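You operate a simulated robot arm through the tools that you are given. There is no shell and no other tool. Be economical: measure what you need, move in short steps, check, and stop when the job is done.

You are at the controls of a simulated robot arm. One attempt, no reset.

TASK
Stand the spindle in its stand and push a seal on with the loader.
Fine: set the loader over the spindle's head, press the green button till a seal passes, put the loader back. Set down upright: seal loader.

Only the result counts: the job must be done as asked and must still hold three seconds after the hand-in. Knocking over, shifting, dropping, spilling or breaking anything else fails it. A push-on lid holds only when it is set on centred and level and pressed home; a screw cap is set on level and turned clockwise until tight.

THE ROBOT
A 6-joint arm with a two-finger parallel gripper, fixed in place. Base frame: the origin is at the foot of the arm, x ahead of it, y to its left, z up; the work surface is at about z = 0.77. Lengths are in m, angles in rad, forces in N, time in s.
With the tool pointing down near the work surface it reaches from about 0.24 to 0.64 m from the base axis. Its first joint turns from -1.152 to 1.152 rad. Payload 2.7 kg.
The tool frame sits at the grasp point between the pads (the TCP): z along the fingers, y along the line on which they close. The tips reach 0.023 m beyond it. Largest opening 0.094 m; finger width 0.038, thickness 0.01; the body of the gripper, 0.054 by 0.096 m, starts 0.039 m behind the TCP.
Orientation is that of the tool frame in the base frame, as a unit quaternion [x, y, z, w]. With the fingers straight down and closing along the base's y, the tool's x points along the base's -x, its y along +y and its z along -z.

THE INTERFACE
- The arm moves only by the tool move_arm. Its argument "motion" is a list that holds one entry, the list of rows, each a list of 7 numbers: the turn, a rotation vector about the tool's x, y, z in units of 180 degrees (1.0 is 180 degrees), then the shift along the tool's x, y, z in units of 250 mm (1.0 is 250 mm), then the closure in counts, from 0 (fully open) to 255 (shut). In form: [[[rx, ry, rz, tx, ty, tz, jaw], ...]]. A call has 1 to 8 rows; each row is the pose to reach, as a shift and turn from the pose commanded when the call began, along the tool's axes at that moment. A call with a number of a shift or a turn outside -1 to 1 is refused whole. Rows are played at 5 a second. More than 0.05 m and 0.15 rad between two rows, or a gripper value outside its range, and nothing of the call is played. A pose out of reach is approached as far as the arm can. The call stops where the force on the tool passes 70 N (or 10 N more than at its start, if that is more) or the arm is blocked; 0.2 s more then pass. Each finger travels about 0.045 m/s and halts on what it meets, pressing with about 30 N; the grip force reading is that of the motor and also rises with nothing between the fingers. The clock runs only during rows and for 0.2 s after the last one: add rows that repeat a pose to give the fingers time. It gives the time, the measured TCP pose, the force on the tool (base axes), the opening and the grip force at its end, in the units of the frame above (readings bear some noise), with the torque about the TCP (base axes, N m) and any sound that the robot's microphone picked up.
- Cameras (640 x 400 px; columns grow to the right, rows downward): "scene" is fixed at [0.08, -0.4355, 1.4057]; the picture's right is [0.75, -0.66, 0.00], its down [-0.37, -0.42, -0.83] and it looks along [0.55, 0.62, -0.56] (base axes); focal length 324 px, centre (320, 200). "wrist" rides on the gripper at [0.086, 0.016, -0.075] in the tool frame; the picture's right is [-0.18, 0.98, 0.00], its down [-0.58, -0.11, -0.81] and it looks along [-0.79, -0.15, 0.59] (tool axes); focal length 243 px, centre (320, 200). There is no depth. A picture from a camera that has moved, and an enlarged one, comes with that camera's place and axes in the base frame and with its lens.
- camera(camera): a new picture of that camera. No time passes.
- close_up(camera, box): a new picture of the part [left, top, right, bottom] of that camera's present view, enlarged. No time passes.
- sign_off(): hands the job in; it is judged then, once.

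Work in short steps. Places have to be worked out from the pictures, the camera data and where the tool is seen: move nearer, look again, correct. Check each grasp and each placing, and mend what went wrong. You have 120 turns and 84 pictures in all, those below and enlarged ones among them. Open the gripper and draw the arm clear of the work before you hand the job in, unless the task says otherwise; then end with one line.

The tools are called by a JSON object that holds its "name" and its "arguments". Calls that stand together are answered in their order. move_arm: Moves the arm, as the interface text tells. Its arguments: {"type":"object","properties":{"motion":{"type":"array","items":{"type":"array","items":{"type":"array","items":{"type":"number"}}}}},"required":["motion"]} The other tools are called the same way: camera (camera) takes a picture; close_up (camera, box) takes an enlarged picture of a part of a camera's view; sign_off () hands the job in.

At the start:

```text
time: 0.0
eef_pos: [0.3829, 0.2501, 1.1028]
ee_rot: [-0.001, 1.0, 0.001, -0.001]
ft_force: [-1.2, -0.4, -0.1]
torque: [0.0, 0.05, -0.01]
grip_width: 0.0939
grip_force: 0.0
```

scene: 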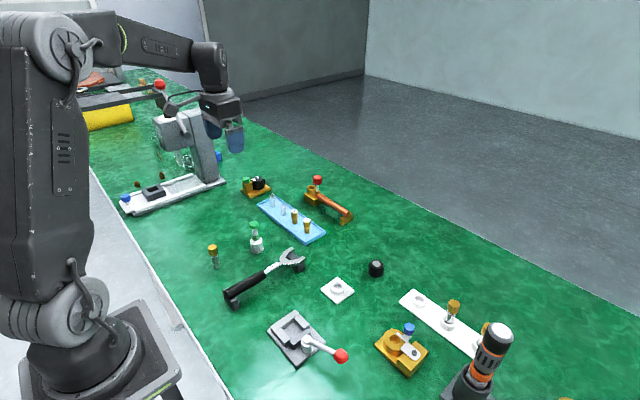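
wrist: 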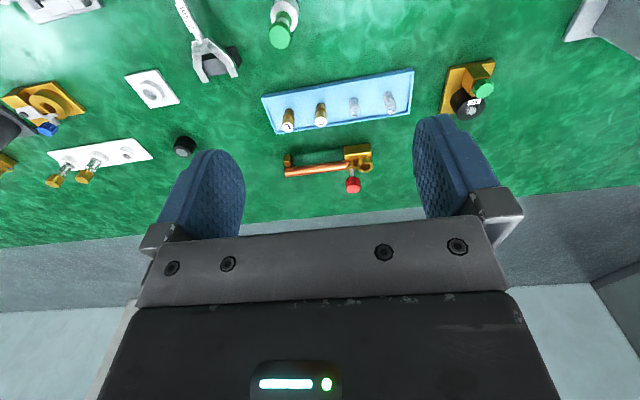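

The scene has many objects; I'll enlarge parts to identify the spindle, stand and loader.

{"name": "close_up", "arguments": {"camera": "scene", "box": [180, 160, 380, 300]}}

{"name": "close_up", "arguments": {"camera": "scene", "box": [260, 270, 520, 400]}}

{"name": "close_up", "arguments": {"camera": "scene", "box": [80, 60, 280, 220]}}

{"name": "camera", "arguments": {"camera": "wrist"}}

```text
2.86 times, centred on (280, 230) of scene
camera zoom: at [0.08, -0.4355, 1.4057], right [0.75, -0.66, 0.0], down [-0.37, -0.42, -0.83], along [0.55, 0.62, -0.56], focal length 925 px, centre (434, 114)
```

zoom: 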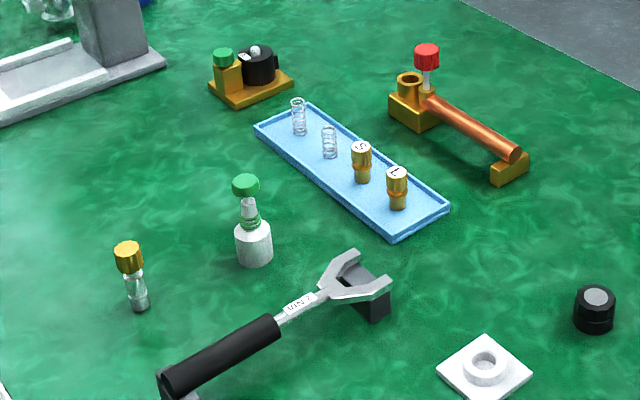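

```text
2.46 times, centred on (390, 335) of scene
camera zoom: at [0.08, -0.4355, 1.4057], right [0.75, -0.66, 0.0], down [-0.37, -0.42, -0.83], along [0.55, 0.62, -0.56], focal length 797 px, centre (148, -132)
```

zoom: 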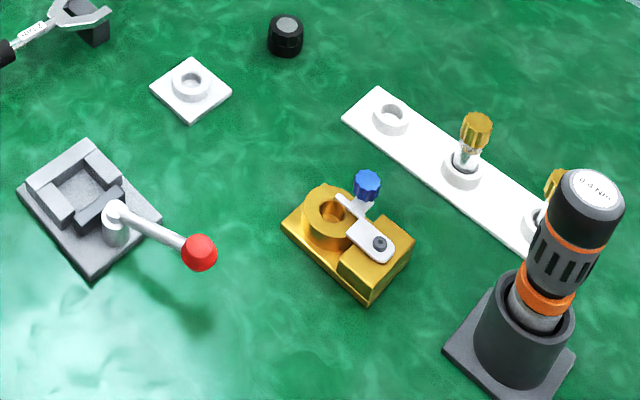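

```text
2.50 times, centred on (180, 140) of scene
camera zoom: at [0.08, -0.4355, 1.4057], right [0.75, -0.66, 0.0], down [-0.37, -0.42, -0.83], along [0.55, 0.62, -0.56], focal length 809 px, centre (670, 350)
```

zoom: 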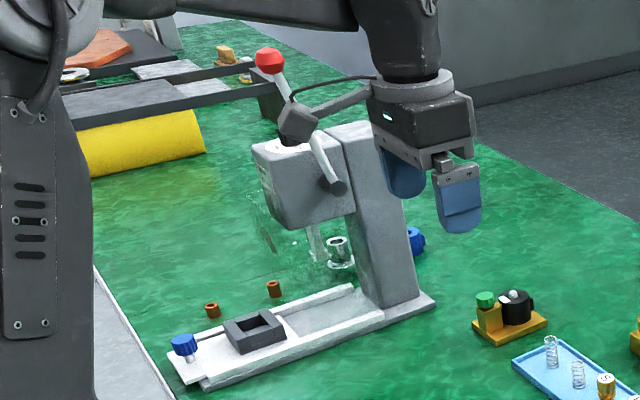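

```text
78 pictures are left
camera wrist: at [0.2964, 0.2656, 1.1777], right [0.18, 0.98, 0.0], down [0.58, -0.11, 0.81], along [0.79, -0.15, -0.59], focal length 243 px, centre (320, 200)
```

wrist: 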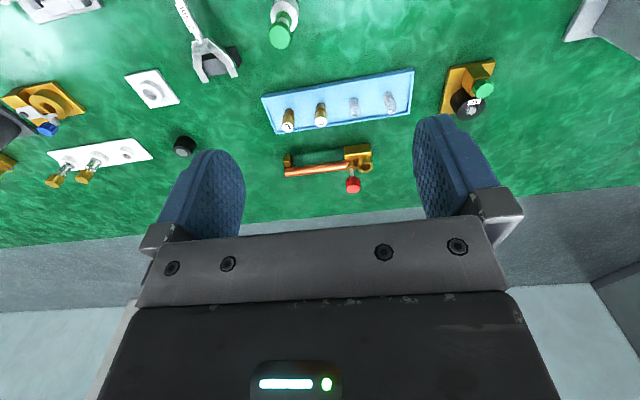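

{"name": "close_up", "arguments": {"camera": "wrist", "box": [170, 0, 330, 100]}}

{"name": "close_up", "arguments": {"camera": "scene", "box": [195, 210, 285, 280]}}

{"name": "close_up", "arguments": {"camera": "scene", "box": [230, 170, 360, 250]}}

```text
4.00 times, centred on (250, 50) of wrist
camera zoom: at [0.2964, 0.2656, 1.1777], right [0.18, 0.98, 0.0], down [0.58, -0.11, 0.81], along [0.79, -0.15, -0.59], focal length 970 px, centre (600, 800)
```

zoom: 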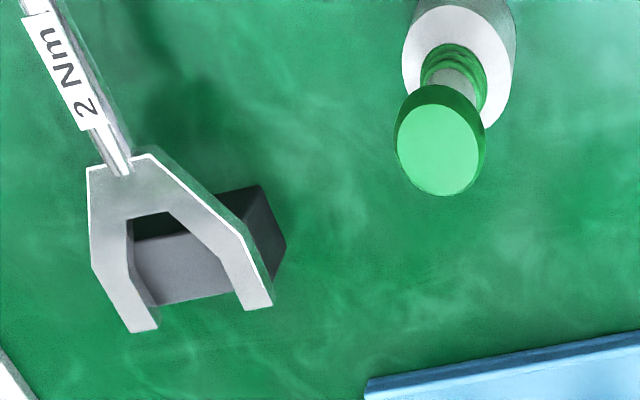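

```text
5.71 times, centred on (240, 245) of scene
camera zoom: at [0.08, -0.4355, 1.4057], right [0.75, -0.66, 0.0], down [-0.37, -0.42, -0.83], along [0.55, 0.62, -0.56], focal length 1850 px, centre (777, -57)
```

zoom: 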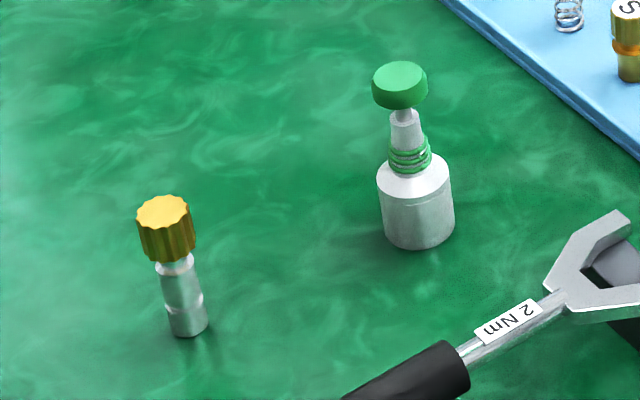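

```text
4.92 times, centred on (295, 210) of scene
camera zoom: at [0.08, -0.4355, 1.4057], right [0.75, -0.66, 0.0], down [-0.37, -0.42, -0.83], along [0.55, 0.62, -0.56], focal length 1594 px, centre (443, 151)
```

zoom: 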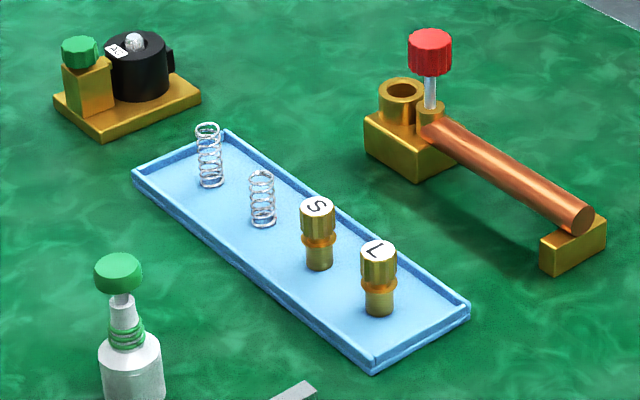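

The loose spindle stands near (0.28,0.21), the loader (white body, green seals and button) near (0.40,0.19), and a white one-ring stand is near (0.47,-0.06). I'll move the wrist camera towards the stand and rail to see details.

{"name": "move_arm", "arguments": {"motion": [[[0, 0, 0, 0.04, -0.167, 0.06, 0], [0, 0, 0, 0.08, -0.333, 0.12, 0], [0, 0, 0, 0.12, -0.5, 0.18, 0], [0, 0, 0, 0.16, -0.667, 0.24, 0], [0, 0, 0, 0.2, -0.833, 0.3, 0], [0, 0, 0, 0.24, -1, 0.36, 0]]]}}

{"name": "camera", "arguments": {"camera": "wrist"}}

```text
time: 1.4
eef_pos: [0.3223, -0.0018, 1.0133]
ee_rot: [0.0, 1.0, 0.0, 0.0]
ft_force: [-0.1, -0.1, -0.8]
torque: [0.0, 0.01, -0.03]
grip_width: 0.0937
grip_force: 0.1
```

```text
74 pictures are left
camera wrist: at [0.2371, 0.0151, 1.088], right [0.18, 0.98, 0.0], down [0.58, -0.11, 0.81], along [0.79, -0.15, -0.59], focal length 243 px, centre (320, 200)
```

wrist: 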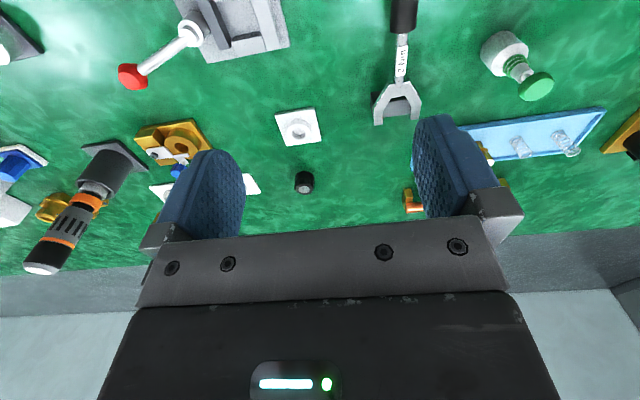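

The stand is ahead; next I look closely at it and at the rail after moving further right.

{"name": "close_up", "arguments": {"camera": "wrist", "box": [260, 90, 340, 140]}}

{"name": "close_up", "arguments": {"camera": "wrist", "box": [450, 10, 580, 110]}}

{"name": "move_arm", "arguments": {"motion": [[[0, 0, 0, -0.06, -0.18, 0, 0], [0, 0, 0, -0.12, -0.36, 0, 0], [0, 0, 0, -0.18, -0.54, 0, 0], [0, 0, 0, -0.24, -0.72, 0, 0], [0, 0, 0, -0.3, -0.9, 0, 0]]]}}

{"name": "camera", "arguments": {"camera": "wrist"}}

```text
8.00 times, centred on (300, 115) of wrist
camera zoom: at [0.2371, 0.0151, 1.088], right [0.18, 0.98, 0.0], down [0.58, -0.11, 0.81], along [0.79, -0.15, -0.59], focal length 1941 px, centre (480, 880)
```

zoom: 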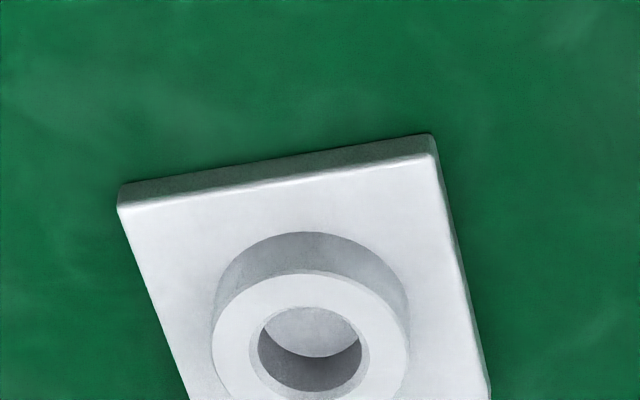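

```text
4.00 times, centred on (515, 60) of wrist
camera zoom: at [0.2371, 0.0151, 1.088], right [0.18, 0.98, 0.0], down [0.58, -0.11, 0.81], along [0.79, -0.15, -0.59], focal length 970 px, centre (-460, 760)
```

zoom: 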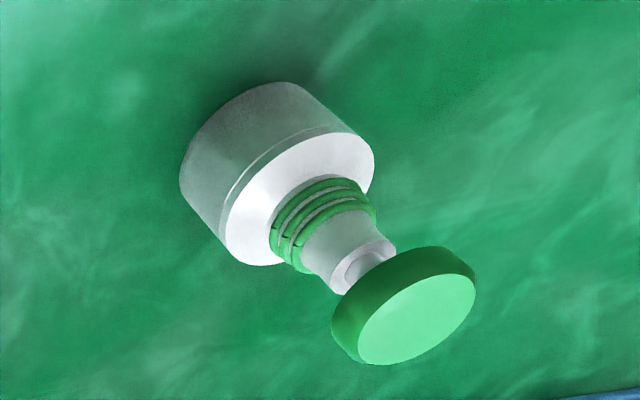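

```text
time: 2.6
eef_pos: [0.3965, -0.226, 1.0131]
ee_rot: [-0.001, 1.0, 0.0, 0.0]
ft_force: [0.8, -1.0, 0.1]
torque: [0.02, -0.04, 0.0]
grip_width: 0.0944
grip_force: 0.1
```

```text
71 pictures are left
camera wrist: at [0.3106, -0.2106, 1.0868], right [0.18, 0.98, 0.0], down [0.58, -0.11, 0.81], along [0.79, -0.15, -0.59], focal length 243 px, centre (320, 200)
```

wrist: 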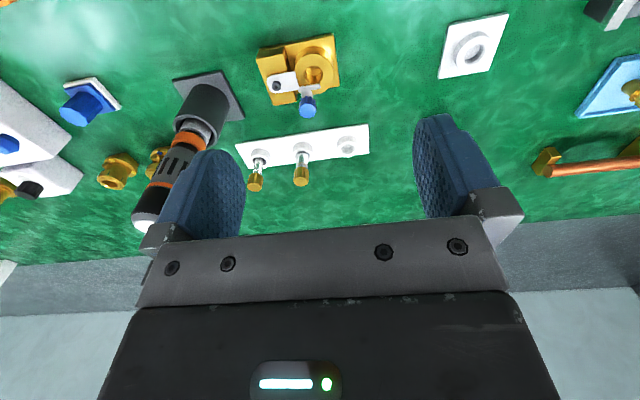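

{"name": "close_up", "arguments": {"camera": "wrist", "box": [225, 100, 385, 200]}}

{"name": "close_up", "arguments": {"camera": "wrist", "box": [430, 0, 530, 90]}}

```text
4.00 times, centred on (305, 150) of wrist
camera zoom: at [0.3106, -0.2106, 1.0868], right [0.18, 0.98, 0.0], down [0.58, -0.11, 0.81], along [0.79, -0.15, -0.59], focal length 970 px, centre (380, 400)
```

zoom: 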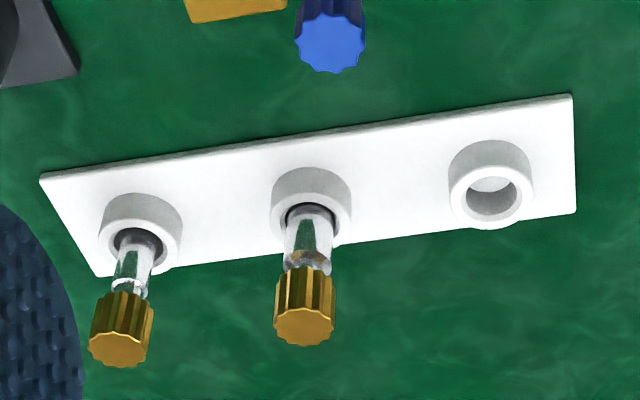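

```text
4.44 times, centred on (480, 45) of wrist
camera zoom: at [0.3106, -0.2106, 1.0868], right [0.18, 0.98, 0.0], down [0.58, -0.11, 0.81], along [0.79, -0.15, -0.59], focal length 1078 px, centre (-391, 889)
```

zoom: 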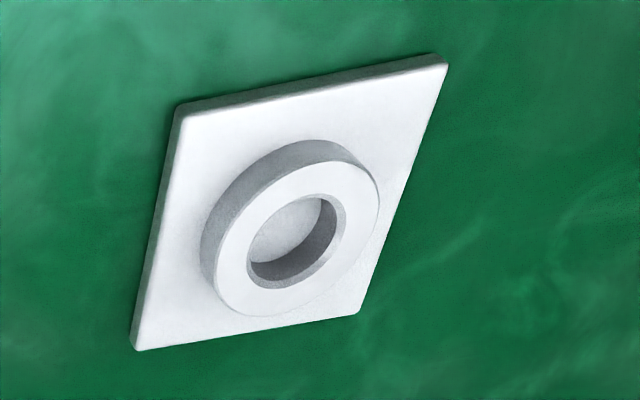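

The stand ring hole (~21 mm) takes the spindle's ~18 mm shaft but not its ~25 mm knob, so the spindle goes in knob up. I now move above the loose spindle to measure it from the wrist camera.

{"name": "move_arm", "arguments": {"motion": [[[0, 0, 0, 0.044, 0.18, 0, 0], [0, 0, 0, 0.088, 0.36, 0, 0], [0, 0, 0, 0.132, 0.54, 0, 0], [0, 0, 0, 0.176, 0.72, 0, 0], [0, 0, 0, 0.223, 0.876, 0, 0]]]}}

{"name": "move_arm", "arguments": {"motion": [[[0, 0, 0, 0.044, 0.18, 0.04, 0], [0, 0, 0, 0.088, 0.36, 0.08, 0], [0, 0, 0, 0.132, 0.54, 0.12, 0], [0, 0, 0, 0.176, 0.72, 0.16, 0], [0, 0, 0, 0.223, 0.876, 0.2, 0]]]}}

{"name": "camera", "arguments": {"camera": "wrist"}}

```text
time: 3.8
eef_pos: [0.342, -0.0071, 1.013]
ee_rot: [0.001, 1.0, 0.0, 0.0]
ft_force: [0.1, -0.4, -0.1]
torque: [-0.02, -0.02, 0.01]
grip_width: 0.094
grip_force: 0.1
```

```text
time: 5.0
eef_pos: [0.2838, 0.2144, 0.9618]
ee_rot: [0.001, 1.0, 0.0, 0.0]
ft_force: [0.0, 0.4, 0.2]
torque: [-0.02, -0.01, 0.0]
grip_width: 0.0939
grip_force: 0.0
```

```text
68 pictures are left
camera wrist: at [0.1987, 0.2293, 1.0367], right [0.18, 0.98, 0.0], down [0.58, -0.11, 0.81], along [0.79, -0.15, -0.59], focal length 243 px, centre (320, 200)
```

wrist: 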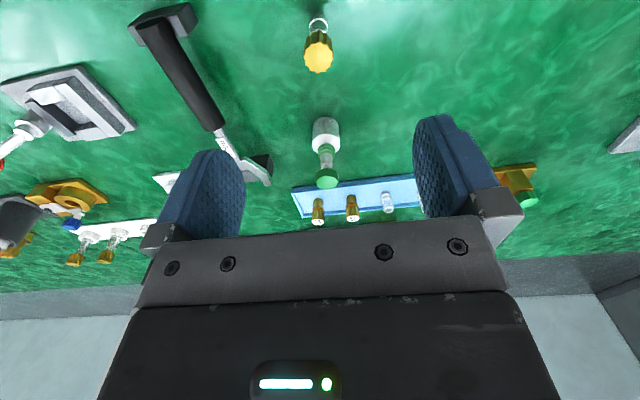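

{"name": "close_up", "arguments": {"camera": "wrist", "box": [280, 0, 360, 80]}}

{"name": "close_up", "arguments": {"camera": "wrist", "box": [270, 105, 390, 200]}}

```text
5.00 times, centred on (320, 40) of wrist
camera zoom: at [0.1987, 0.2293, 1.0367], right [0.18, 0.98, 0.0], down [0.58, -0.11, 0.81], along [0.79, -0.15, -0.59], focal length 1213 px, centre (320, 1000)
```

zoom: 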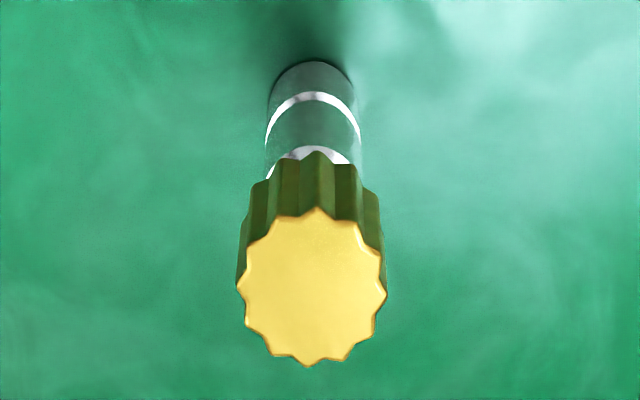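

```text
4.21 times, centred on (330, 152) of wrist
camera zoom: at [0.1987, 0.2293, 1.0367], right [0.18, 0.98, 0.0], down [0.58, -0.11, 0.81], along [0.79, -0.15, -0.59], focal length 1022 px, centre (278, 400)
```

zoom: 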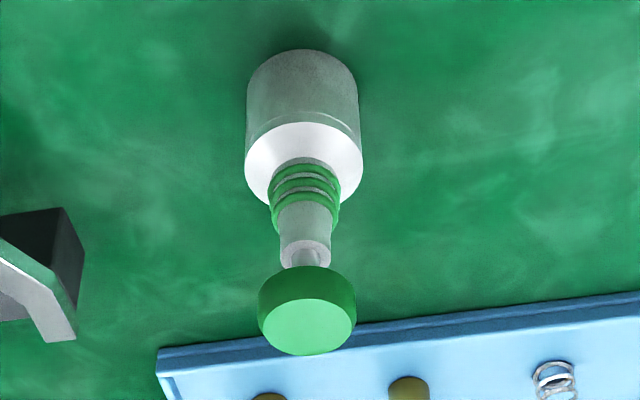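

The spindle's knob is centred near (0.281,0.213) with its top at about z=0.842. I descend around the knob with the gripper open.

{"name": "move_arm", "arguments": {"motion": [[[0, 0, 0, 0.005, -0.003, 0.16, 0], [0, 0, 0, 0.01, -0.006, 0.32, 0], [0, 0, 0, 0.01, -0.006, 0.44, 0], [0, 0, 0, 0.01, -0.006, 0.52, 0], [0, 0, 0, 0.01, -0.006, 0.52, 0]]]}}

{"name": "camera", "arguments": {"camera": "wrist"}}

{"name": "close_up", "arguments": {"camera": "scene", "box": [170, 200, 290, 280]}}

```text
time: 6.2
eef_pos: [0.2828, 0.2118, 0.8344]
ee_rot: [0.0, 1.0, 0.0, 0.0]
ft_force: [0.5, 0.0, -0.1]
torque: [0.03, -0.01, -0.01]
grip_width: 0.0941
grip_force: 0.1
```

```text
65 pictures are left
camera wrist: at [0.1972, 0.2273, 0.9067], right [0.18, 0.98, 0.0], down [0.58, -0.11, 0.81], along [0.79, -0.15, -0.59], focal length 243 px, centre (320, 200)
```

wrist: 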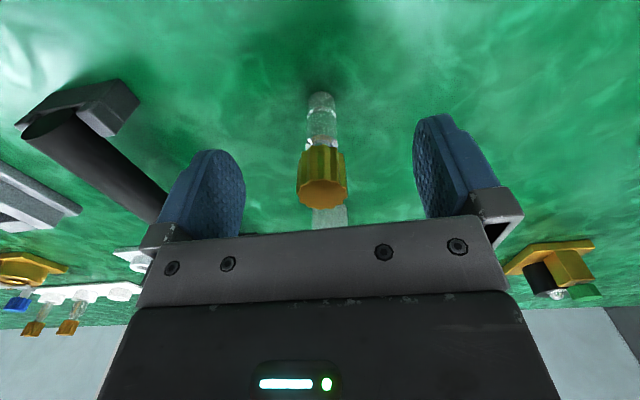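

```text
5.00 times, centred on (230, 240) of scene
camera zoom: at [0.08, -0.4355, 1.4057], right [0.75, -0.66, 0.0], down [-0.37, -0.42, -0.83], along [0.55, 0.62, -0.56], focal length 1619 px, centre (770, 0)
```

zoom: 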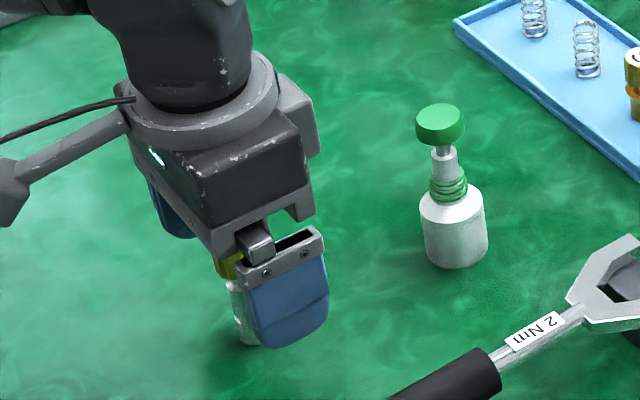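

The knob sits centred between the pads; closing now.

{"name": "move_arm", "arguments": {"motion": [[[0, 0, 0, 0, 0.003, 0, 120], [0, 0, 0, 0, 0.003, 0, 170], [0, 0, 0, 0, 0.003, 0, 255], [0, 0, 0, 0, 0.003, 0, 255], [0, 0, 0, 0, 0.003, 0, 255], [0, 0, 0, 0, 0.003, 0, 255], [0, 0, 0, 0, 0.003, 0, 255]]]}}

{"name": "camera", "arguments": {"camera": "wrist"}}

```text
time: 7.8
eef_pos: [0.282, 0.2121, 0.8333]
ee_rot: [0.001, 1.0, 0.0, -0.001]
ft_force: [0.2, 1.1, 0.0]
torque: [0.06, -0.02, -0.03]
grip_width: 0.0228
grip_force: 30.2
```

```text
63 pictures are left
camera wrist: at [0.1972, 0.2284, 0.9074], right [0.18, 0.98, 0.0], down [0.58, -0.11, 0.81], along [0.79, -0.15, -0.59], focal length 243 px, centre (320, 200)
```

wrist: 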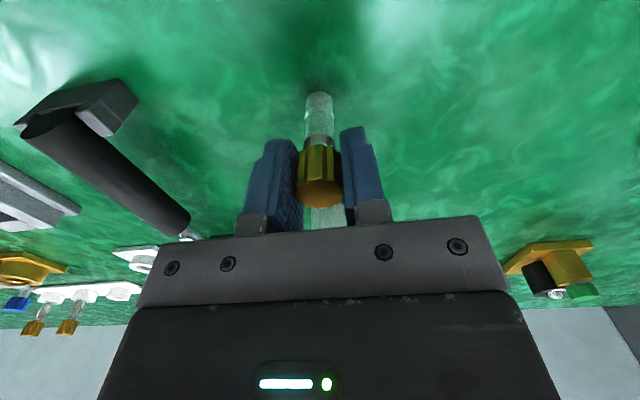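

Gripped at 22.8 mm. I lift and inspect the spindle's shaft against the pad.

{"name": "move_arm", "arguments": {"motion": [[[0, 0, 0, 0, 0, -0.12, 255], [0, 0, 0, 0, 0, -0.28, 255], [0, 0, 0, 0, 0, -0.44, 255], [0, 0, 0, 0, 0, -0.48, 255]]]}}

{"name": "close_up", "arguments": {"camera": "wrist", "box": [260, 70, 380, 220]}}

{"name": "close_up", "arguments": {"camera": "scene", "box": [170, 150, 290, 240]}}

```text
time: 8.8
eef_pos: [0.2842, 0.2116, 0.953]
ee_rot: [0.001, 1.0, -0.001, 0.0]
ft_force: [-1.0, -0.5, -1.5]
torque: [-0.02, -0.02, 0.01]
grip_width: 0.0229
grip_force: 30.1
```

```text
2.67 times, centred on (320, 145) of wrist
camera zoom: at [0.1981, 0.2276, 1.0272], right [0.18, 0.98, 0.0], down [0.58, -0.11, 0.81], along [0.79, -0.15, -0.59], focal length 647 px, centre (320, 347)
```

zoom: 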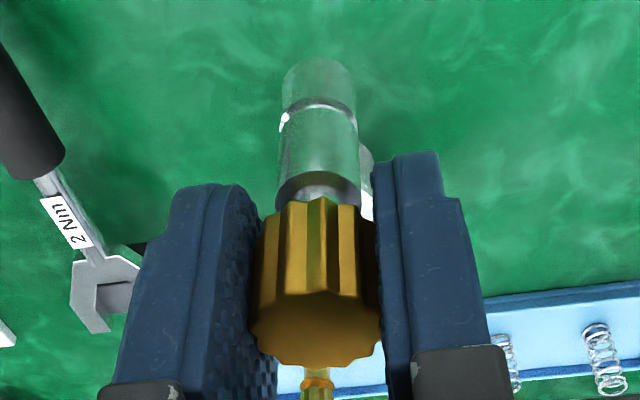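

```text
4.44 times, centred on (230, 195) of scene
camera zoom: at [0.08, -0.4355, 1.4057], right [0.75, -0.66, 0.0], down [-0.37, -0.42, -0.83], along [0.55, 0.62, -0.56], focal length 1439 px, centre (720, 222)
```

zoom: 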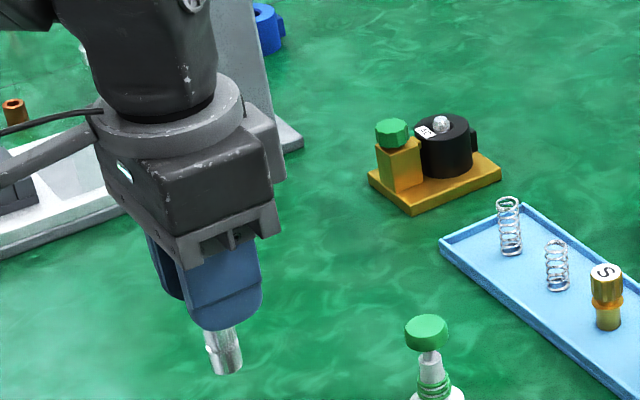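

Next I carry the spindle over towards the stand at about (0.467,-0.062).

{"name": "move_arm", "arguments": {"motion": [[[0, 0, 0, -0.0915, -0.136, -0.03, 255], [0, 0, 0, -0.183, -0.272, -0.06, 255], [0, 0, 0, -0.2745, -0.408, -0.08, 255], [0, 0, 0, -0.366, -0.544, -0.08, 255], [0, 0, 0, -0.4575, -0.68, -0.08, 255], [0, 0, 0, -0.549, -0.816, -0.08, 255], [0, 0, 0, -0.6405, -0.952, -0.08, 255]]]}}

{"name": "camera", "arguments": {"camera": "wrist"}}

{"name": "close_up", "arguments": {"camera": "scene", "box": [260, 210, 400, 310]}}

```text
time: 10.4
eef_pos: [0.4426, -0.0272, 0.9726]
ee_rot: [-0.001, 1.0, 0.0, 0.001]
ft_force: [-0.4, -0.1, -0.8]
torque: [-0.01, 0.01, -0.03]
grip_width: 0.0229
grip_force: 29.9
```

```text
60 pictures are left
camera wrist: at [0.3577, -0.0105, 1.0473], right [0.18, 0.98, 0.0], down [0.58, -0.11, 0.81], along [0.79, -0.15, -0.59], focal length 243 px, centre (320, 200)
```

wrist: 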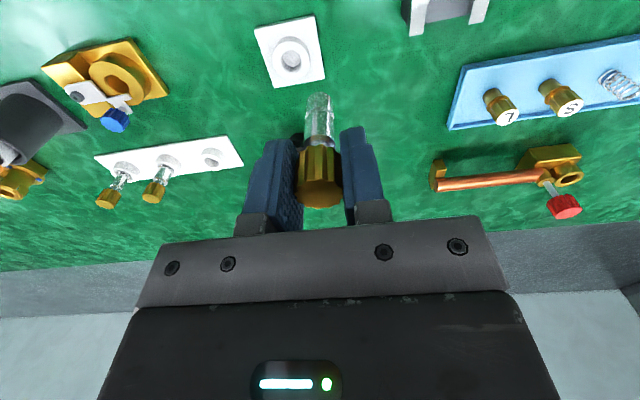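

```text
4.00 times, centred on (330, 260) of scene
camera zoom: at [0.08, -0.4355, 1.4057], right [0.75, -0.66, 0.0], down [-0.37, -0.42, -0.83], along [0.55, 0.62, -0.56], focal length 1295 px, centre (280, -40)
```

zoom: 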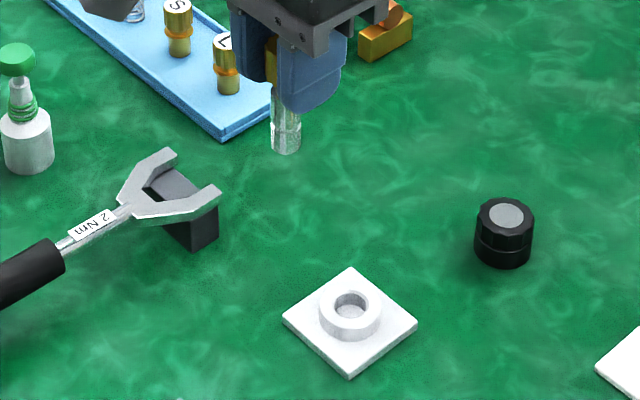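

{"name": "close_up", "arguments": {"camera": "wrist", "box": [250, 10, 345, 130]}}

{"name": "close_up", "arguments": {"camera": "wrist", "box": [90, 130, 250, 215]}}

```text
3.33 times, centred on (298, 70) of wrist
camera zoom: at [0.3577, -0.0105, 1.0473], right [0.18, 0.98, 0.0], down [0.58, -0.11, 0.81], along [0.79, -0.15, -0.59], focal length 809 px, centre (395, 633)
```

zoom: 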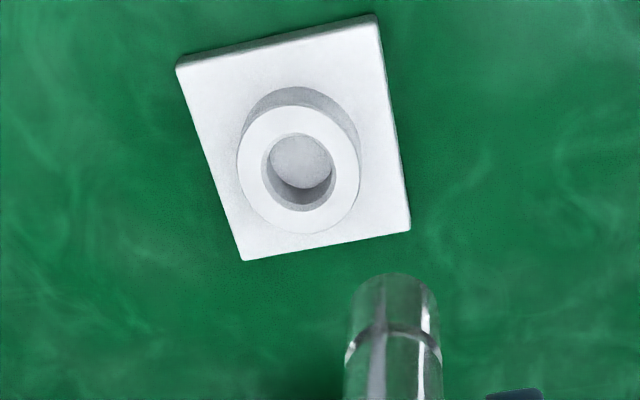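

```text
4.00 times, centred on (170, 172) of wrist
camera zoom: at [0.3577, -0.0105, 1.0473], right [0.18, 0.98, 0.0], down [0.58, -0.11, 0.81], along [0.79, -0.15, -0.59], focal length 970 px, centre (920, 310)
```

zoom: 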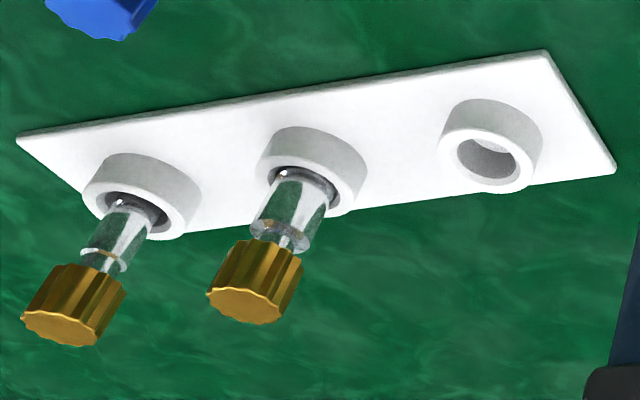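

Rail holes and stand hole are the same size as the shaft needs, confirming knob-up. The shaft axis matches the TCP axis; I lower to just above the stand ring centre at about (0.466,-0.061).

{"name": "move_arm", "arguments": {"motion": [[[0, 0, 0, -0.047, -0.068, 0.08, 255], [0, 0, 0, -0.094, -0.136, 0.2, 255], [0, 0, 0, -0.094, -0.136, 0.34, 255], [0, 0, 0, -0.094, -0.136, 0.4, 255], [0, 0, 0, -0.094, -0.136, 0.4, 255]]]}}

{"name": "close_up", "arguments": {"camera": "wrist", "box": [250, 20, 390, 220]}}

{"name": "close_up", "arguments": {"camera": "scene", "box": [290, 230, 390, 310]}}

```text
time: 11.6
eef_pos: [0.467, -0.0605, 0.8741]
ee_rot: [-0.001, 1.0, 0.0, 0.0]
ft_force: [-0.4, 0.3, -0.1]
torque: [0.02, 0.02, 0.02]
grip_width: 0.0229
grip_force: 29.9
```

```text
2.00 times, centred on (320, 120) of wrist
camera zoom: at [0.3811, -0.0442, 0.9479], right [0.18, 0.98, 0.0], down [0.58, -0.11, 0.81], along [0.79, -0.15, -0.59], focal length 485 px, centre (320, 360)
```

zoom: 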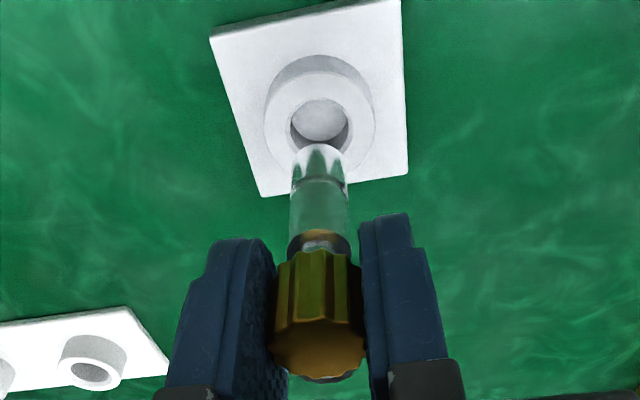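

```text
5.00 times, centred on (340, 270) of scene
camera zoom: at [0.08, -0.4355, 1.4057], right [0.75, -0.66, 0.0], down [-0.37, -0.42, -0.83], along [0.55, 0.62, -0.56], focal length 1619 px, centre (220, -150)
```

zoom: 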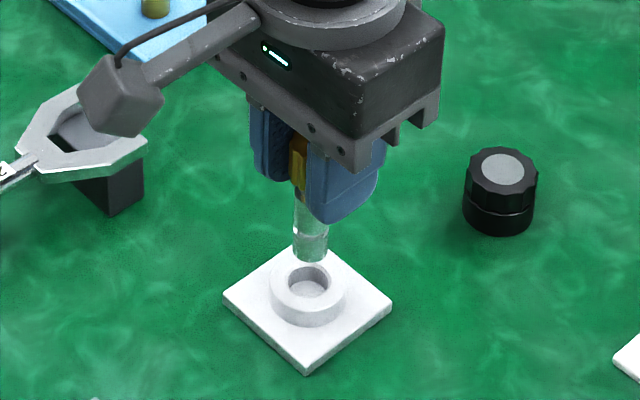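

Tip and hole line up in both views to within a millimetre or so; lowering into the hole slowly.

{"name": "move_arm", "arguments": {"motion": [[[0, 0, 0, 0.002, 0, 0.04, 255], [0, 0, 0, 0.002, 0, 0.08, 255], [0, 0, 0, 0.002, 0, 0.1, 255], [0, 0, 0, 0.002, 0, 0.12, 255], [0, 0, 0, 0.002, 0, 0.12, 255]]]}}

{"name": "close_up", "arguments": {"camera": "wrist", "box": [250, 20, 390, 220]}}

{"name": "close_up", "arguments": {"camera": "scene", "box": [290, 230, 390, 310]}}

```text
time: 12.8
eef_pos: [0.4668, -0.06, 0.8442]
ee_rot: [0.0, 1.0, -0.001, 0.0]
ft_force: [-0.1, 0.7, -1.4]
torque: [-0.01, 0.04, -0.02]
grip_width: 0.0231
grip_force: 30.5
```

```text
2.00 times, centred on (320, 120) of wrist
camera zoom: at [0.3805, -0.044, 0.9176], right [0.18, 0.98, 0.0], down [0.58, -0.11, 0.81], along [0.79, -0.15, -0.59], focal length 485 px, centre (320, 360)
```

zoom: 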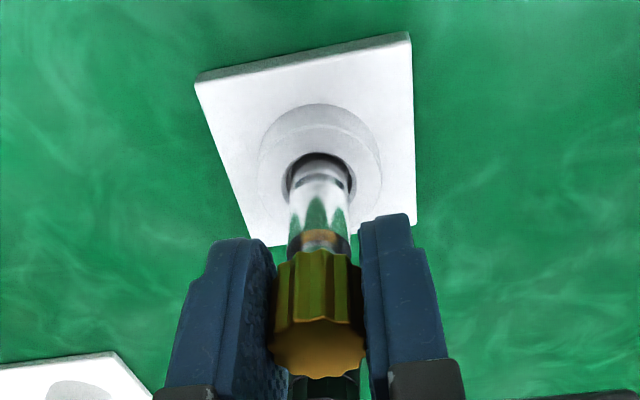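

```text
5.00 times, centred on (340, 270) of scene
camera zoom: at [0.08, -0.4355, 1.4057], right [0.75, -0.66, 0.0], down [-0.37, -0.42, -0.83], along [0.55, 0.62, -0.56], focal length 1619 px, centre (220, -150)
```

zoom: 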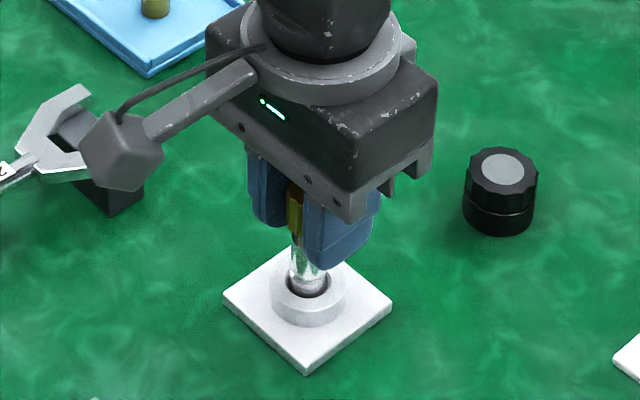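

The tip is in the hole with no side force. Lowering in small steps to find the bottom.

{"name": "move_arm", "arguments": {"motion": [[[0, 0, 0, 0, 0, 0.008, 255], [0, 0, 0, 0, 0, 0.016, 255], [0, 0, 0, 0, 0, 0.016, 255]]]}}

```text
time: 13.6
eef_pos: [0.4658, -0.0594, 0.8409]
ee_rot: [0.0, 1.0, -0.001, 0.001]
ft_force: [-6.3, -1.0, 21.0]
torque: [-0.27, 0.35, -0.08]
grip_width: 0.0231
grip_force: 29.9
```

Bottom contact (21 N) at z≈0.841. I relieve and open the gripper.

{"name": "move_arm", "arguments": {"motion": [[[0, 0, 0, 0, 0, -0.004, 255], [0, 0, 0, 0, 0, -0.006, 240], [0, 0, 0, 0, 0, -0.006, 180], [0, 0, 0, 0, 0, -0.006, 90], [0, 0, 0, 0, 0, -0.006, 0], [0, 0, 0, 0, 0, -0.006, 0]]]}}

{"name": "camera", "arguments": {"camera": "wrist"}}

{"name": "close_up", "arguments": {"camera": "scene", "box": [290, 230, 390, 310]}}

```text
time: 15.0
eef_pos: [0.4661, -0.0599, 0.8416]
ee_rot: [0.0, 1.0, 0.0, 0.0]
ft_force: [-0.8, 0.3, -0.5]
torque: [-0.02, 0.0, -0.03]
grip_width: 0.094
grip_force: 0.0
```

```text
52 pictures are left
camera wrist: at [0.3805, -0.044, 0.9151], right [0.18, 0.98, 0.0], down [0.58, -0.11, 0.81], along [0.79, -0.15, -0.59], focal length 243 px, centre (320, 200)
```

wrist: 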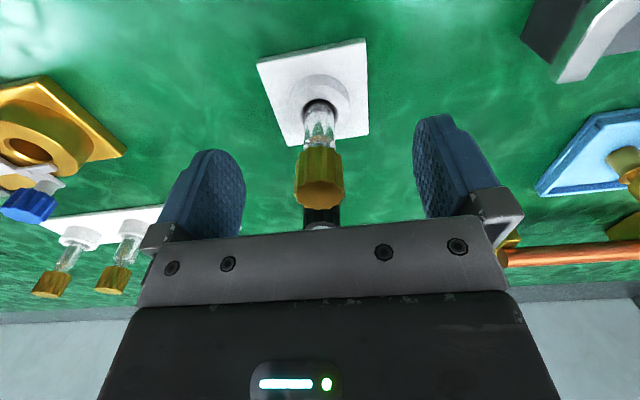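

```text
5.00 times, centred on (340, 270) of scene
camera zoom: at [0.08, -0.4355, 1.4057], right [0.75, -0.66, 0.0], down [-0.37, -0.42, -0.83], along [0.55, 0.62, -0.56], focal length 1619 px, centre (220, -150)
```

zoom: 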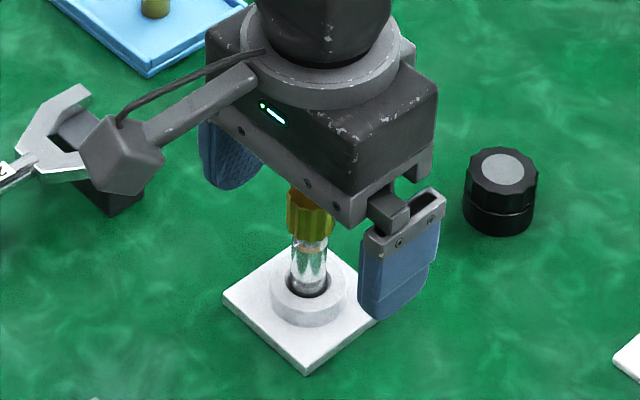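

The spindle stands upright in the stand. I lift straight up, then move above the loader.

{"name": "move_arm", "arguments": {"motion": [[[0, 0, 0, 0, 0, -0.15, 0], [0, 0, 0, 0, 0, -0.3, 0], [0, 0, 0, 0, 0, -0.45, 0], [0, 0, 0, 0, 0, -0.6, 0], [0, 0, 0, 0.06, 0.16, -0.62, 0], [0, 0, 0, 0.12, 0.34, -0.62, 0], [0, 0, 0, 0.18, 0.52, -0.62, 0], [0, 0, 0, 0.24, 0.7, -0.62, 0]]]}}

{"name": "move_arm", "arguments": {"motion": [[[0, 0, 0, 0.02, 0.16, 0.02, 0], [0, 0, 0, 0.04, 0.32, 0.04, 0], [0, 0, 0, 0.04, 0.32, 0.04, 0]]]}}

{"name": "camera", "arguments": {"camera": "wrist"}}

{"name": "close_up", "arguments": {"camera": "scene", "box": [280, 220, 400, 310]}}

```text
time: 16.8
eef_pos: [0.4063, 0.1152, 0.9976]
ee_rot: [-0.001, 1.0, -0.001, 0.0]
ft_force: [-0.2, 1.3, 1.1]
torque: [-0.02, -0.02, 0.02]
grip_width: 0.0939
grip_force: 0.0
```

```text
time: 17.6
eef_pos: [0.3969, 0.1952, 0.9856]
ee_rot: [0.001, 1.0, 0.0, 0.0]
ft_force: [0.4, -0.2, -0.3]
torque: [-0.02, -0.02, -0.02]
grip_width: 0.0939
grip_force: 0.1
```

```text
50 pictures are left
camera wrist: at [0.3108, 0.2103, 1.0603], right [0.18, 0.98, 0.0], down [0.58, -0.11, 0.81], along [0.79, -0.15, -0.59], focal length 243 px, centre (320, 200)
```

wrist: 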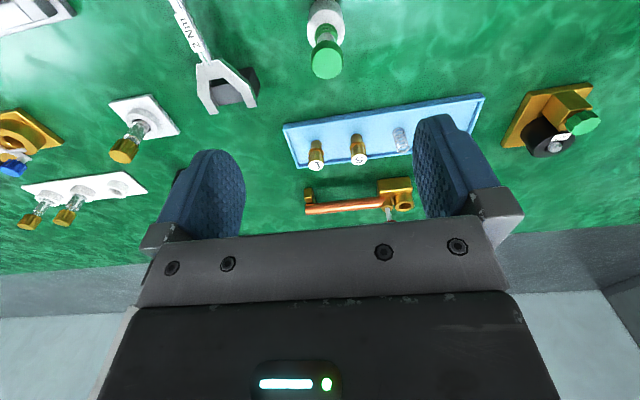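

```text
4.44 times, centred on (340, 265) of scene
camera zoom: at [0.08, -0.4354, 1.4057], right [0.75, -0.66, 0.0], down [-0.37, -0.42, -0.83], along [0.55, 0.62, -0.56], focal length 1439 px, centre (231, -89)
```

zoom: 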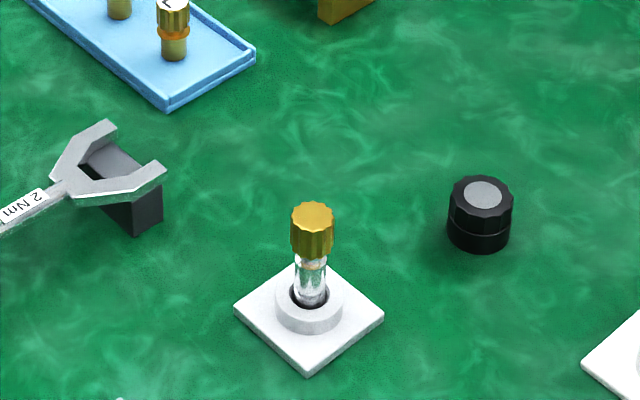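

{"name": "close_up", "arguments": {"camera": "wrist", "box": [270, 0, 380, 90]}}

```text
4.44 times, centred on (325, 45) of wrist
camera zoom: at [0.3108, 0.2103, 1.0603], right [0.18, 0.98, 0.0], down [0.58, -0.11, 0.81], along [0.79, -0.15, -0.59], focal length 1078 px, centre (298, 889)
```

zoom: 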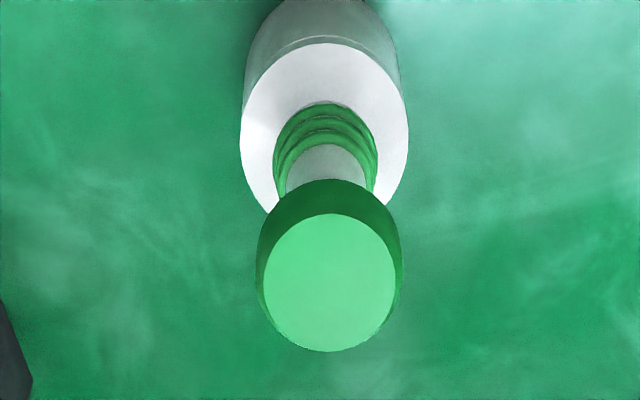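

The loader's button is at about (0.399,0.199), top z≈0.8635; a straight-down grip on the body would put the palm into the button, so I'll hold it by the button rim. Descending around it.

{"name": "move_arm", "arguments": {"motion": [[[0, 0, 0, -0.01, 0.015, 0.16, 0], [0, 0, 0, -0.01, 0.015, 0.32, 0], [0, 0, 0, -0.01, 0.015, 0.46, 0], [0, 0, 0, -0.01, 0.015, 0.52, 0], [0, 0, 0, -0.01, 0.015, 0.52, 0]]]}}

{"name": "camera", "arguments": {"camera": "wrist"}}

{"name": "close_up", "arguments": {"camera": "scene", "box": [210, 190, 310, 270]}}

```text
time: 18.8
eef_pos: [0.3994, 0.1977, 0.8557]
ee_rot: [0.0, 1.0, 0.0, -0.001]
ft_force: [-0.2, 0.9, -0.5]
torque: [-0.04, 0.02, 0.0]
grip_width: 0.0941
grip_force: 0.2
```

```text
47 pictures are left
camera wrist: at [0.3133, 0.2149, 0.9296], right [0.18, 0.98, 0.0], down [0.58, -0.11, 0.81], along [0.79, -0.15, -0.59], focal length 243 px, centre (320, 200)
```

wrist: 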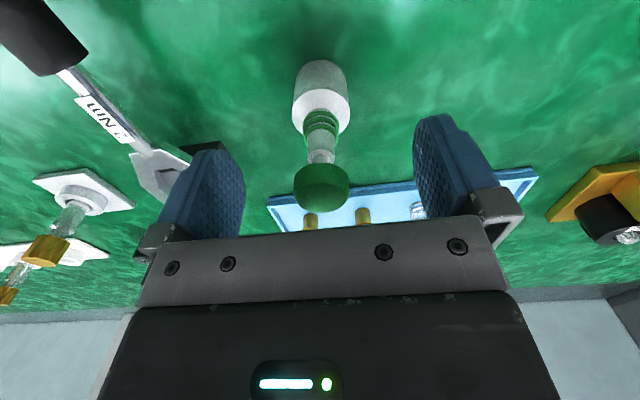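

```text
5.00 times, centred on (260, 230) of scene
camera zoom: at [0.08, -0.4355, 1.4057], right [0.75, -0.66, 0.0], down [-0.37, -0.42, -0.83], along [0.55, 0.62, -0.56], focal length 1619 px, centre (620, 50)
```

zoom: 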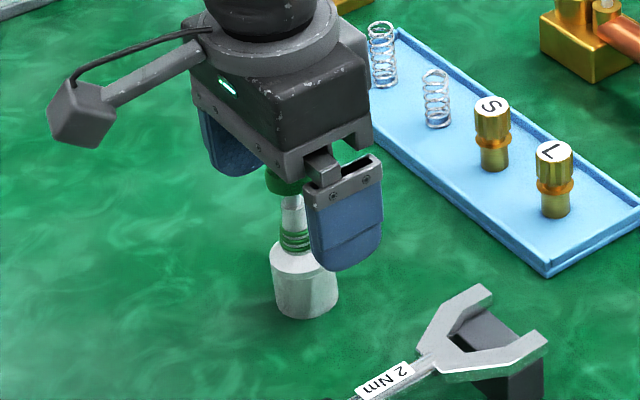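

The button is centred at the pads; closing on it.

{"name": "move_arm", "arguments": {"motion": [[[0, 0, 0, 0, 0.003, 0, 120], [0, 0, 0, 0, 0.003, 0, 170], [0, 0, 0, 0, 0.003, 0, 255], [0, 0, 0, 0, 0.003, 0, 255], [0, 0, 0, 0, 0.003, 0, 255], [0, 0, 0, 0, 0.003, 0, 255], [0, 0, 0, 0, 0.003, 0, 255]]]}}

{"name": "move_arm", "arguments": {"motion": [[[0, 0, 0, 0, 0, -0.02, 255], [0, 0, 0, 0, 0, -0.06, 255], [0, 0, 0, 0, 0, -0.1, 255], [0, 0, 0, 0, 0, -0.12, 255], [0, 0, 0, 0, 0, -0.12, 255]]]}}

{"name": "camera", "arguments": {"camera": "wrist"}}

{"name": "close_up", "arguments": {"camera": "scene", "box": [210, 180, 310, 260]}}

```text
time: 20.4
eef_pos: [0.3994, 0.1995, 0.8566]
ee_rot: [0.0, 1.0, 0.001, 0.0]
ft_force: [0.0, -0.5, -1.0]
torque: [-0.01, -0.05, 0.02]
grip_width: 0.0236
grip_force: 30.5
```

```text
time: 21.6
eef_pos: [0.399, 0.1998, 0.8857]
ee_rot: [-0.001, 1.0, 0.0, 0.0]
ft_force: [0.0, -0.7, 0.1]
torque: [0.04, -0.01, 0.0]
grip_width: 0.0237
grip_force: 29.9
```

```text
45 pictures are left
camera wrist: at [0.3132, 0.2157, 0.9604], right [0.18, 0.98, 0.0], down [0.58, -0.11, 0.81], along [0.79, -0.15, -0.59], focal length 243 px, centre (320, 200)
```

wrist: 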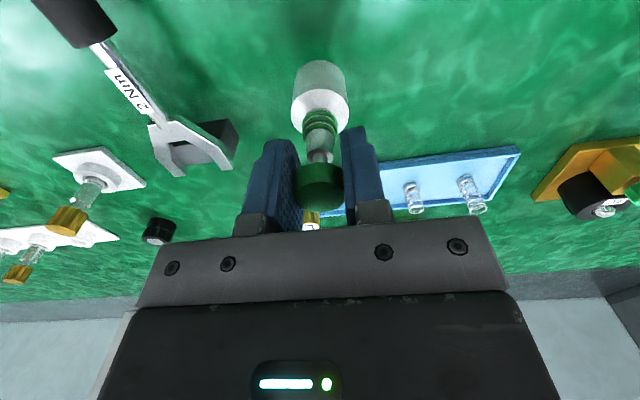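

```text
5.00 times, centred on (260, 220) of scene
camera zoom: at [0.08, -0.4355, 1.4057], right [0.75, -0.66, 0.0], down [-0.37, -0.42, -0.83], along [0.55, 0.62, -0.56], focal length 1619 px, centre (620, 100)
```

zoom: 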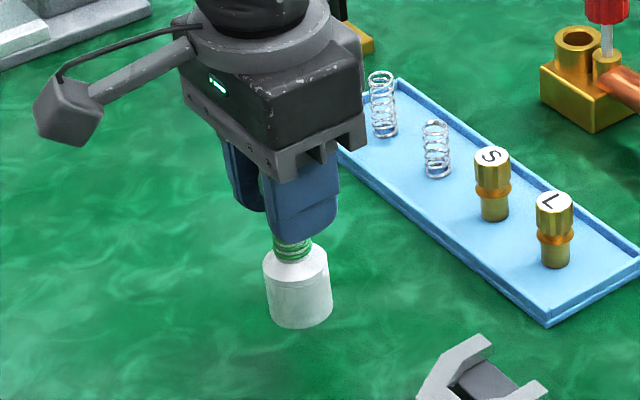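

Lifted as one piece. Now raise and carry over towards the spindle.

{"name": "move_arm", "arguments": {"motion": [[[0, 0, 0, 0, 0, -0.16, 255], [0, 0, 0, 0, 0, -0.32, 255], [0, 0, 0, 0, 0, -0.42, 255], [0, 0, 0, -0.04, -0.16, -0.42, 255], [0, 0, 0, -0.08, -0.32, -0.42, 255], [0, 0, 0, -0.12, -0.48, -0.42, 255], [0, 0, 0, -0.16, -0.64, -0.42, 255], [0, 0, 0, -0.2, -0.78, -0.42, 255]]]}}

{"name": "move_arm", "arguments": {"motion": [[[0, 0, 0, -0.03, -0.13, 0, 255], [0, 0, 0, -0.068, -0.26, 0.02, 255], [0, 0, 0, -0.068, -0.26, 0.04, 255], [0, 0, 0, -0.068, -0.26, 0.04, 255]]]}}

{"name": "camera", "arguments": {"camera": "wrist"}}

{"name": "close_up", "arguments": {"camera": "scene", "box": [280, 210, 400, 310]}}

```text
time: 23.4
eef_pos: [0.4487, 0.0032, 0.9917]
ee_rot: [-0.001, 1.0, 0.0, -0.001]
ft_force: [0.9, 0.0, -1.1]
torque: [0.0, 0.02, 0.0]
grip_width: 0.0232
grip_force: 30.5
```

```text
time: 24.4
eef_pos: [0.4655, -0.0621, 0.9821]
ee_rot: [0.0, 1.0, 0.0, 0.001]
ft_force: [-0.8, 0.5, -1.6]
torque: [0.0, -0.01, -0.03]
grip_width: 0.0236
grip_force: 29.5
```

```text
43 pictures are left
camera wrist: at [0.3803, -0.0452, 1.0555], right [0.18, 0.98, 0.0], down [0.58, -0.11, 0.81], along [0.79, -0.15, -0.59], focal length 243 px, centre (320, 200)
```

wrist: 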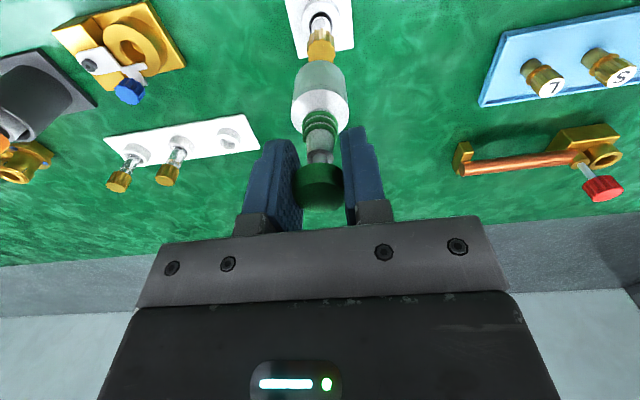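

```text
4.00 times, centred on (340, 260) of scene
camera zoom: at [0.08, -0.4355, 1.4057], right [0.75, -0.66, 0.0], down [-0.37, -0.42, -0.83], along [0.55, 0.62, -0.56], focal length 1295 px, centre (240, -40)
```

zoom: 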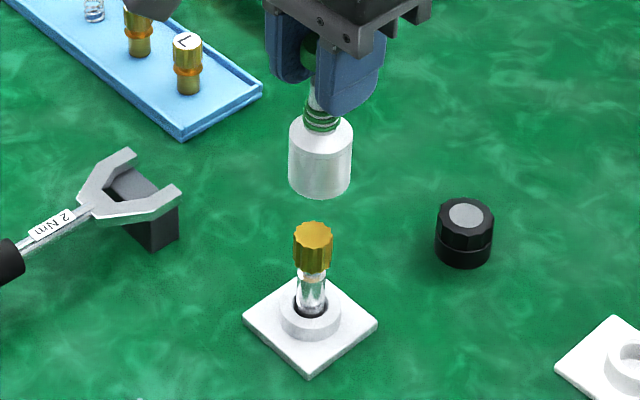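

Loader hangs straight; views suggest shifting ~+2 mm y and ~-1.5 mm x. I apply it and lower to just above the knob for a finer check.

{"name": "move_arm", "arguments": {"motion": [[[0, 0, 0, 0.006, 0.007, 0.05, 255], [0, 0, 0, 0.006, 0.007, 0.1, 255], [0, 0, 0, 0.006, 0.007, 0.136, 255], [0, 0, 0, 0.006, 0.007, 0.136, 255]]]}}

{"name": "close_up", "arguments": {"camera": "wrist", "box": [260, 0, 380, 120]}}

{"name": "close_up", "arguments": {"camera": "scene", "box": [290, 220, 380, 300]}}

```text
time: 25.4
eef_pos: [0.4634, -0.06, 0.9459]
ee_rot: [0.001, 1.0, 0.0, 0.0]
ft_force: [0.9, 0.6, -1.3]
torque: [0.0, 0.02, 0.0]
grip_width: 0.0234
grip_force: 29.8
```

```text
3.33 times, centred on (320, 60) of wrist
camera zoom: at [0.3782, -0.043, 1.0206], right [0.18, 0.98, 0.0], down [0.58, -0.11, 0.81], along [0.79, -0.15, -0.59], focal length 809 px, centre (320, 667)
```

zoom: 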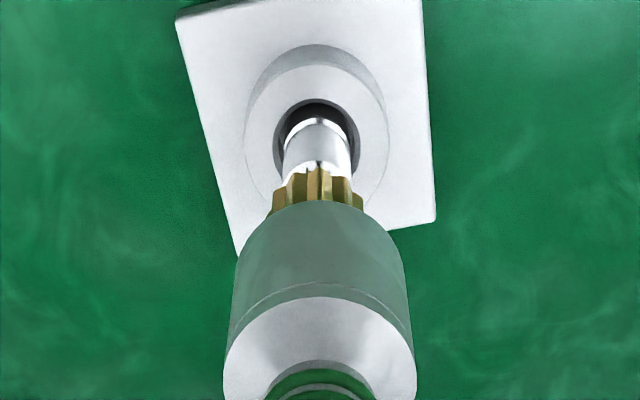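

```text
5.00 times, centred on (335, 260) of scene
camera zoom: at [0.08, -0.4355, 1.4057], right [0.75, -0.66, 0.0], down [-0.37, -0.42, -0.83], along [0.55, 0.62, -0.56], focal length 1619 px, centre (245, -100)
```

zoom: 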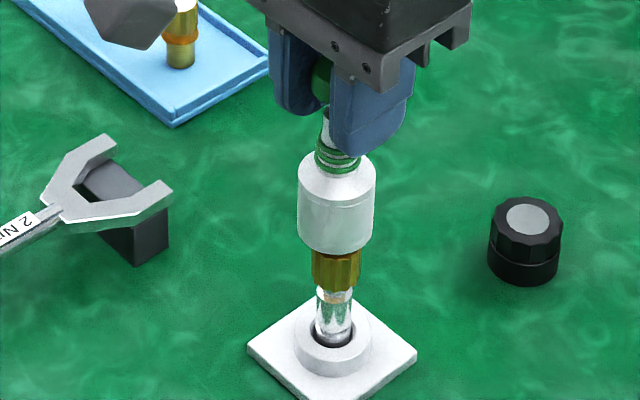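

Alignment agrees in both views (<1 mm). I lower slowly over the head, watching force.

{"name": "move_arm", "arguments": {"motion": [[[0, 0, 0, 0, -0.002, 0.02, 255], [0, 0, 0, 0, -0.002, 0.036, 255], [0, 0, 0, 0, -0.002, 0.048, 255], [0, 0, 0, 0, -0.002, 0.056, 255], [0, 0, 0, 0, -0.002, 0.056, 255]]]}}

{"name": "close_up", "arguments": {"camera": "scene", "box": [290, 220, 380, 300]}}

```text
time: 26.6
eef_pos: [0.4643, -0.0602, 0.9336]
ee_rot: [0.0, 1.0, 0.0, 0.0]
ft_force: [-0.6, 1.0, -0.3]
torque: [-0.01, 0.0, 0.04]
grip_width: 0.0236
grip_force: 29.6
```

```text
5.00 times, centred on (335, 260) of scene
camera zoom: at [0.08, -0.4355, 1.4057], right [0.75, -0.66, 0.0], down [-0.37, -0.42, -0.83], along [0.55, 0.62, -0.56], focal length 1619 px, centre (245, -100)
```

zoom: 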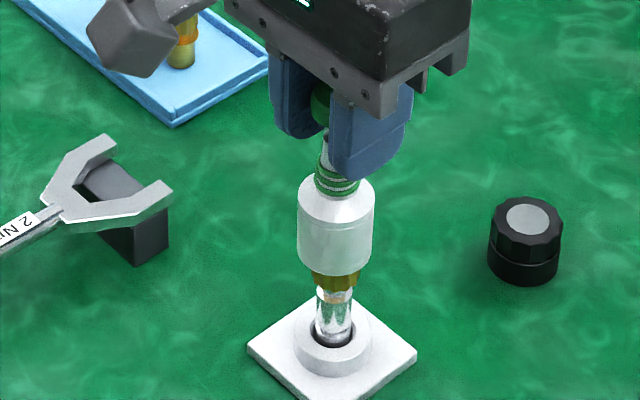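

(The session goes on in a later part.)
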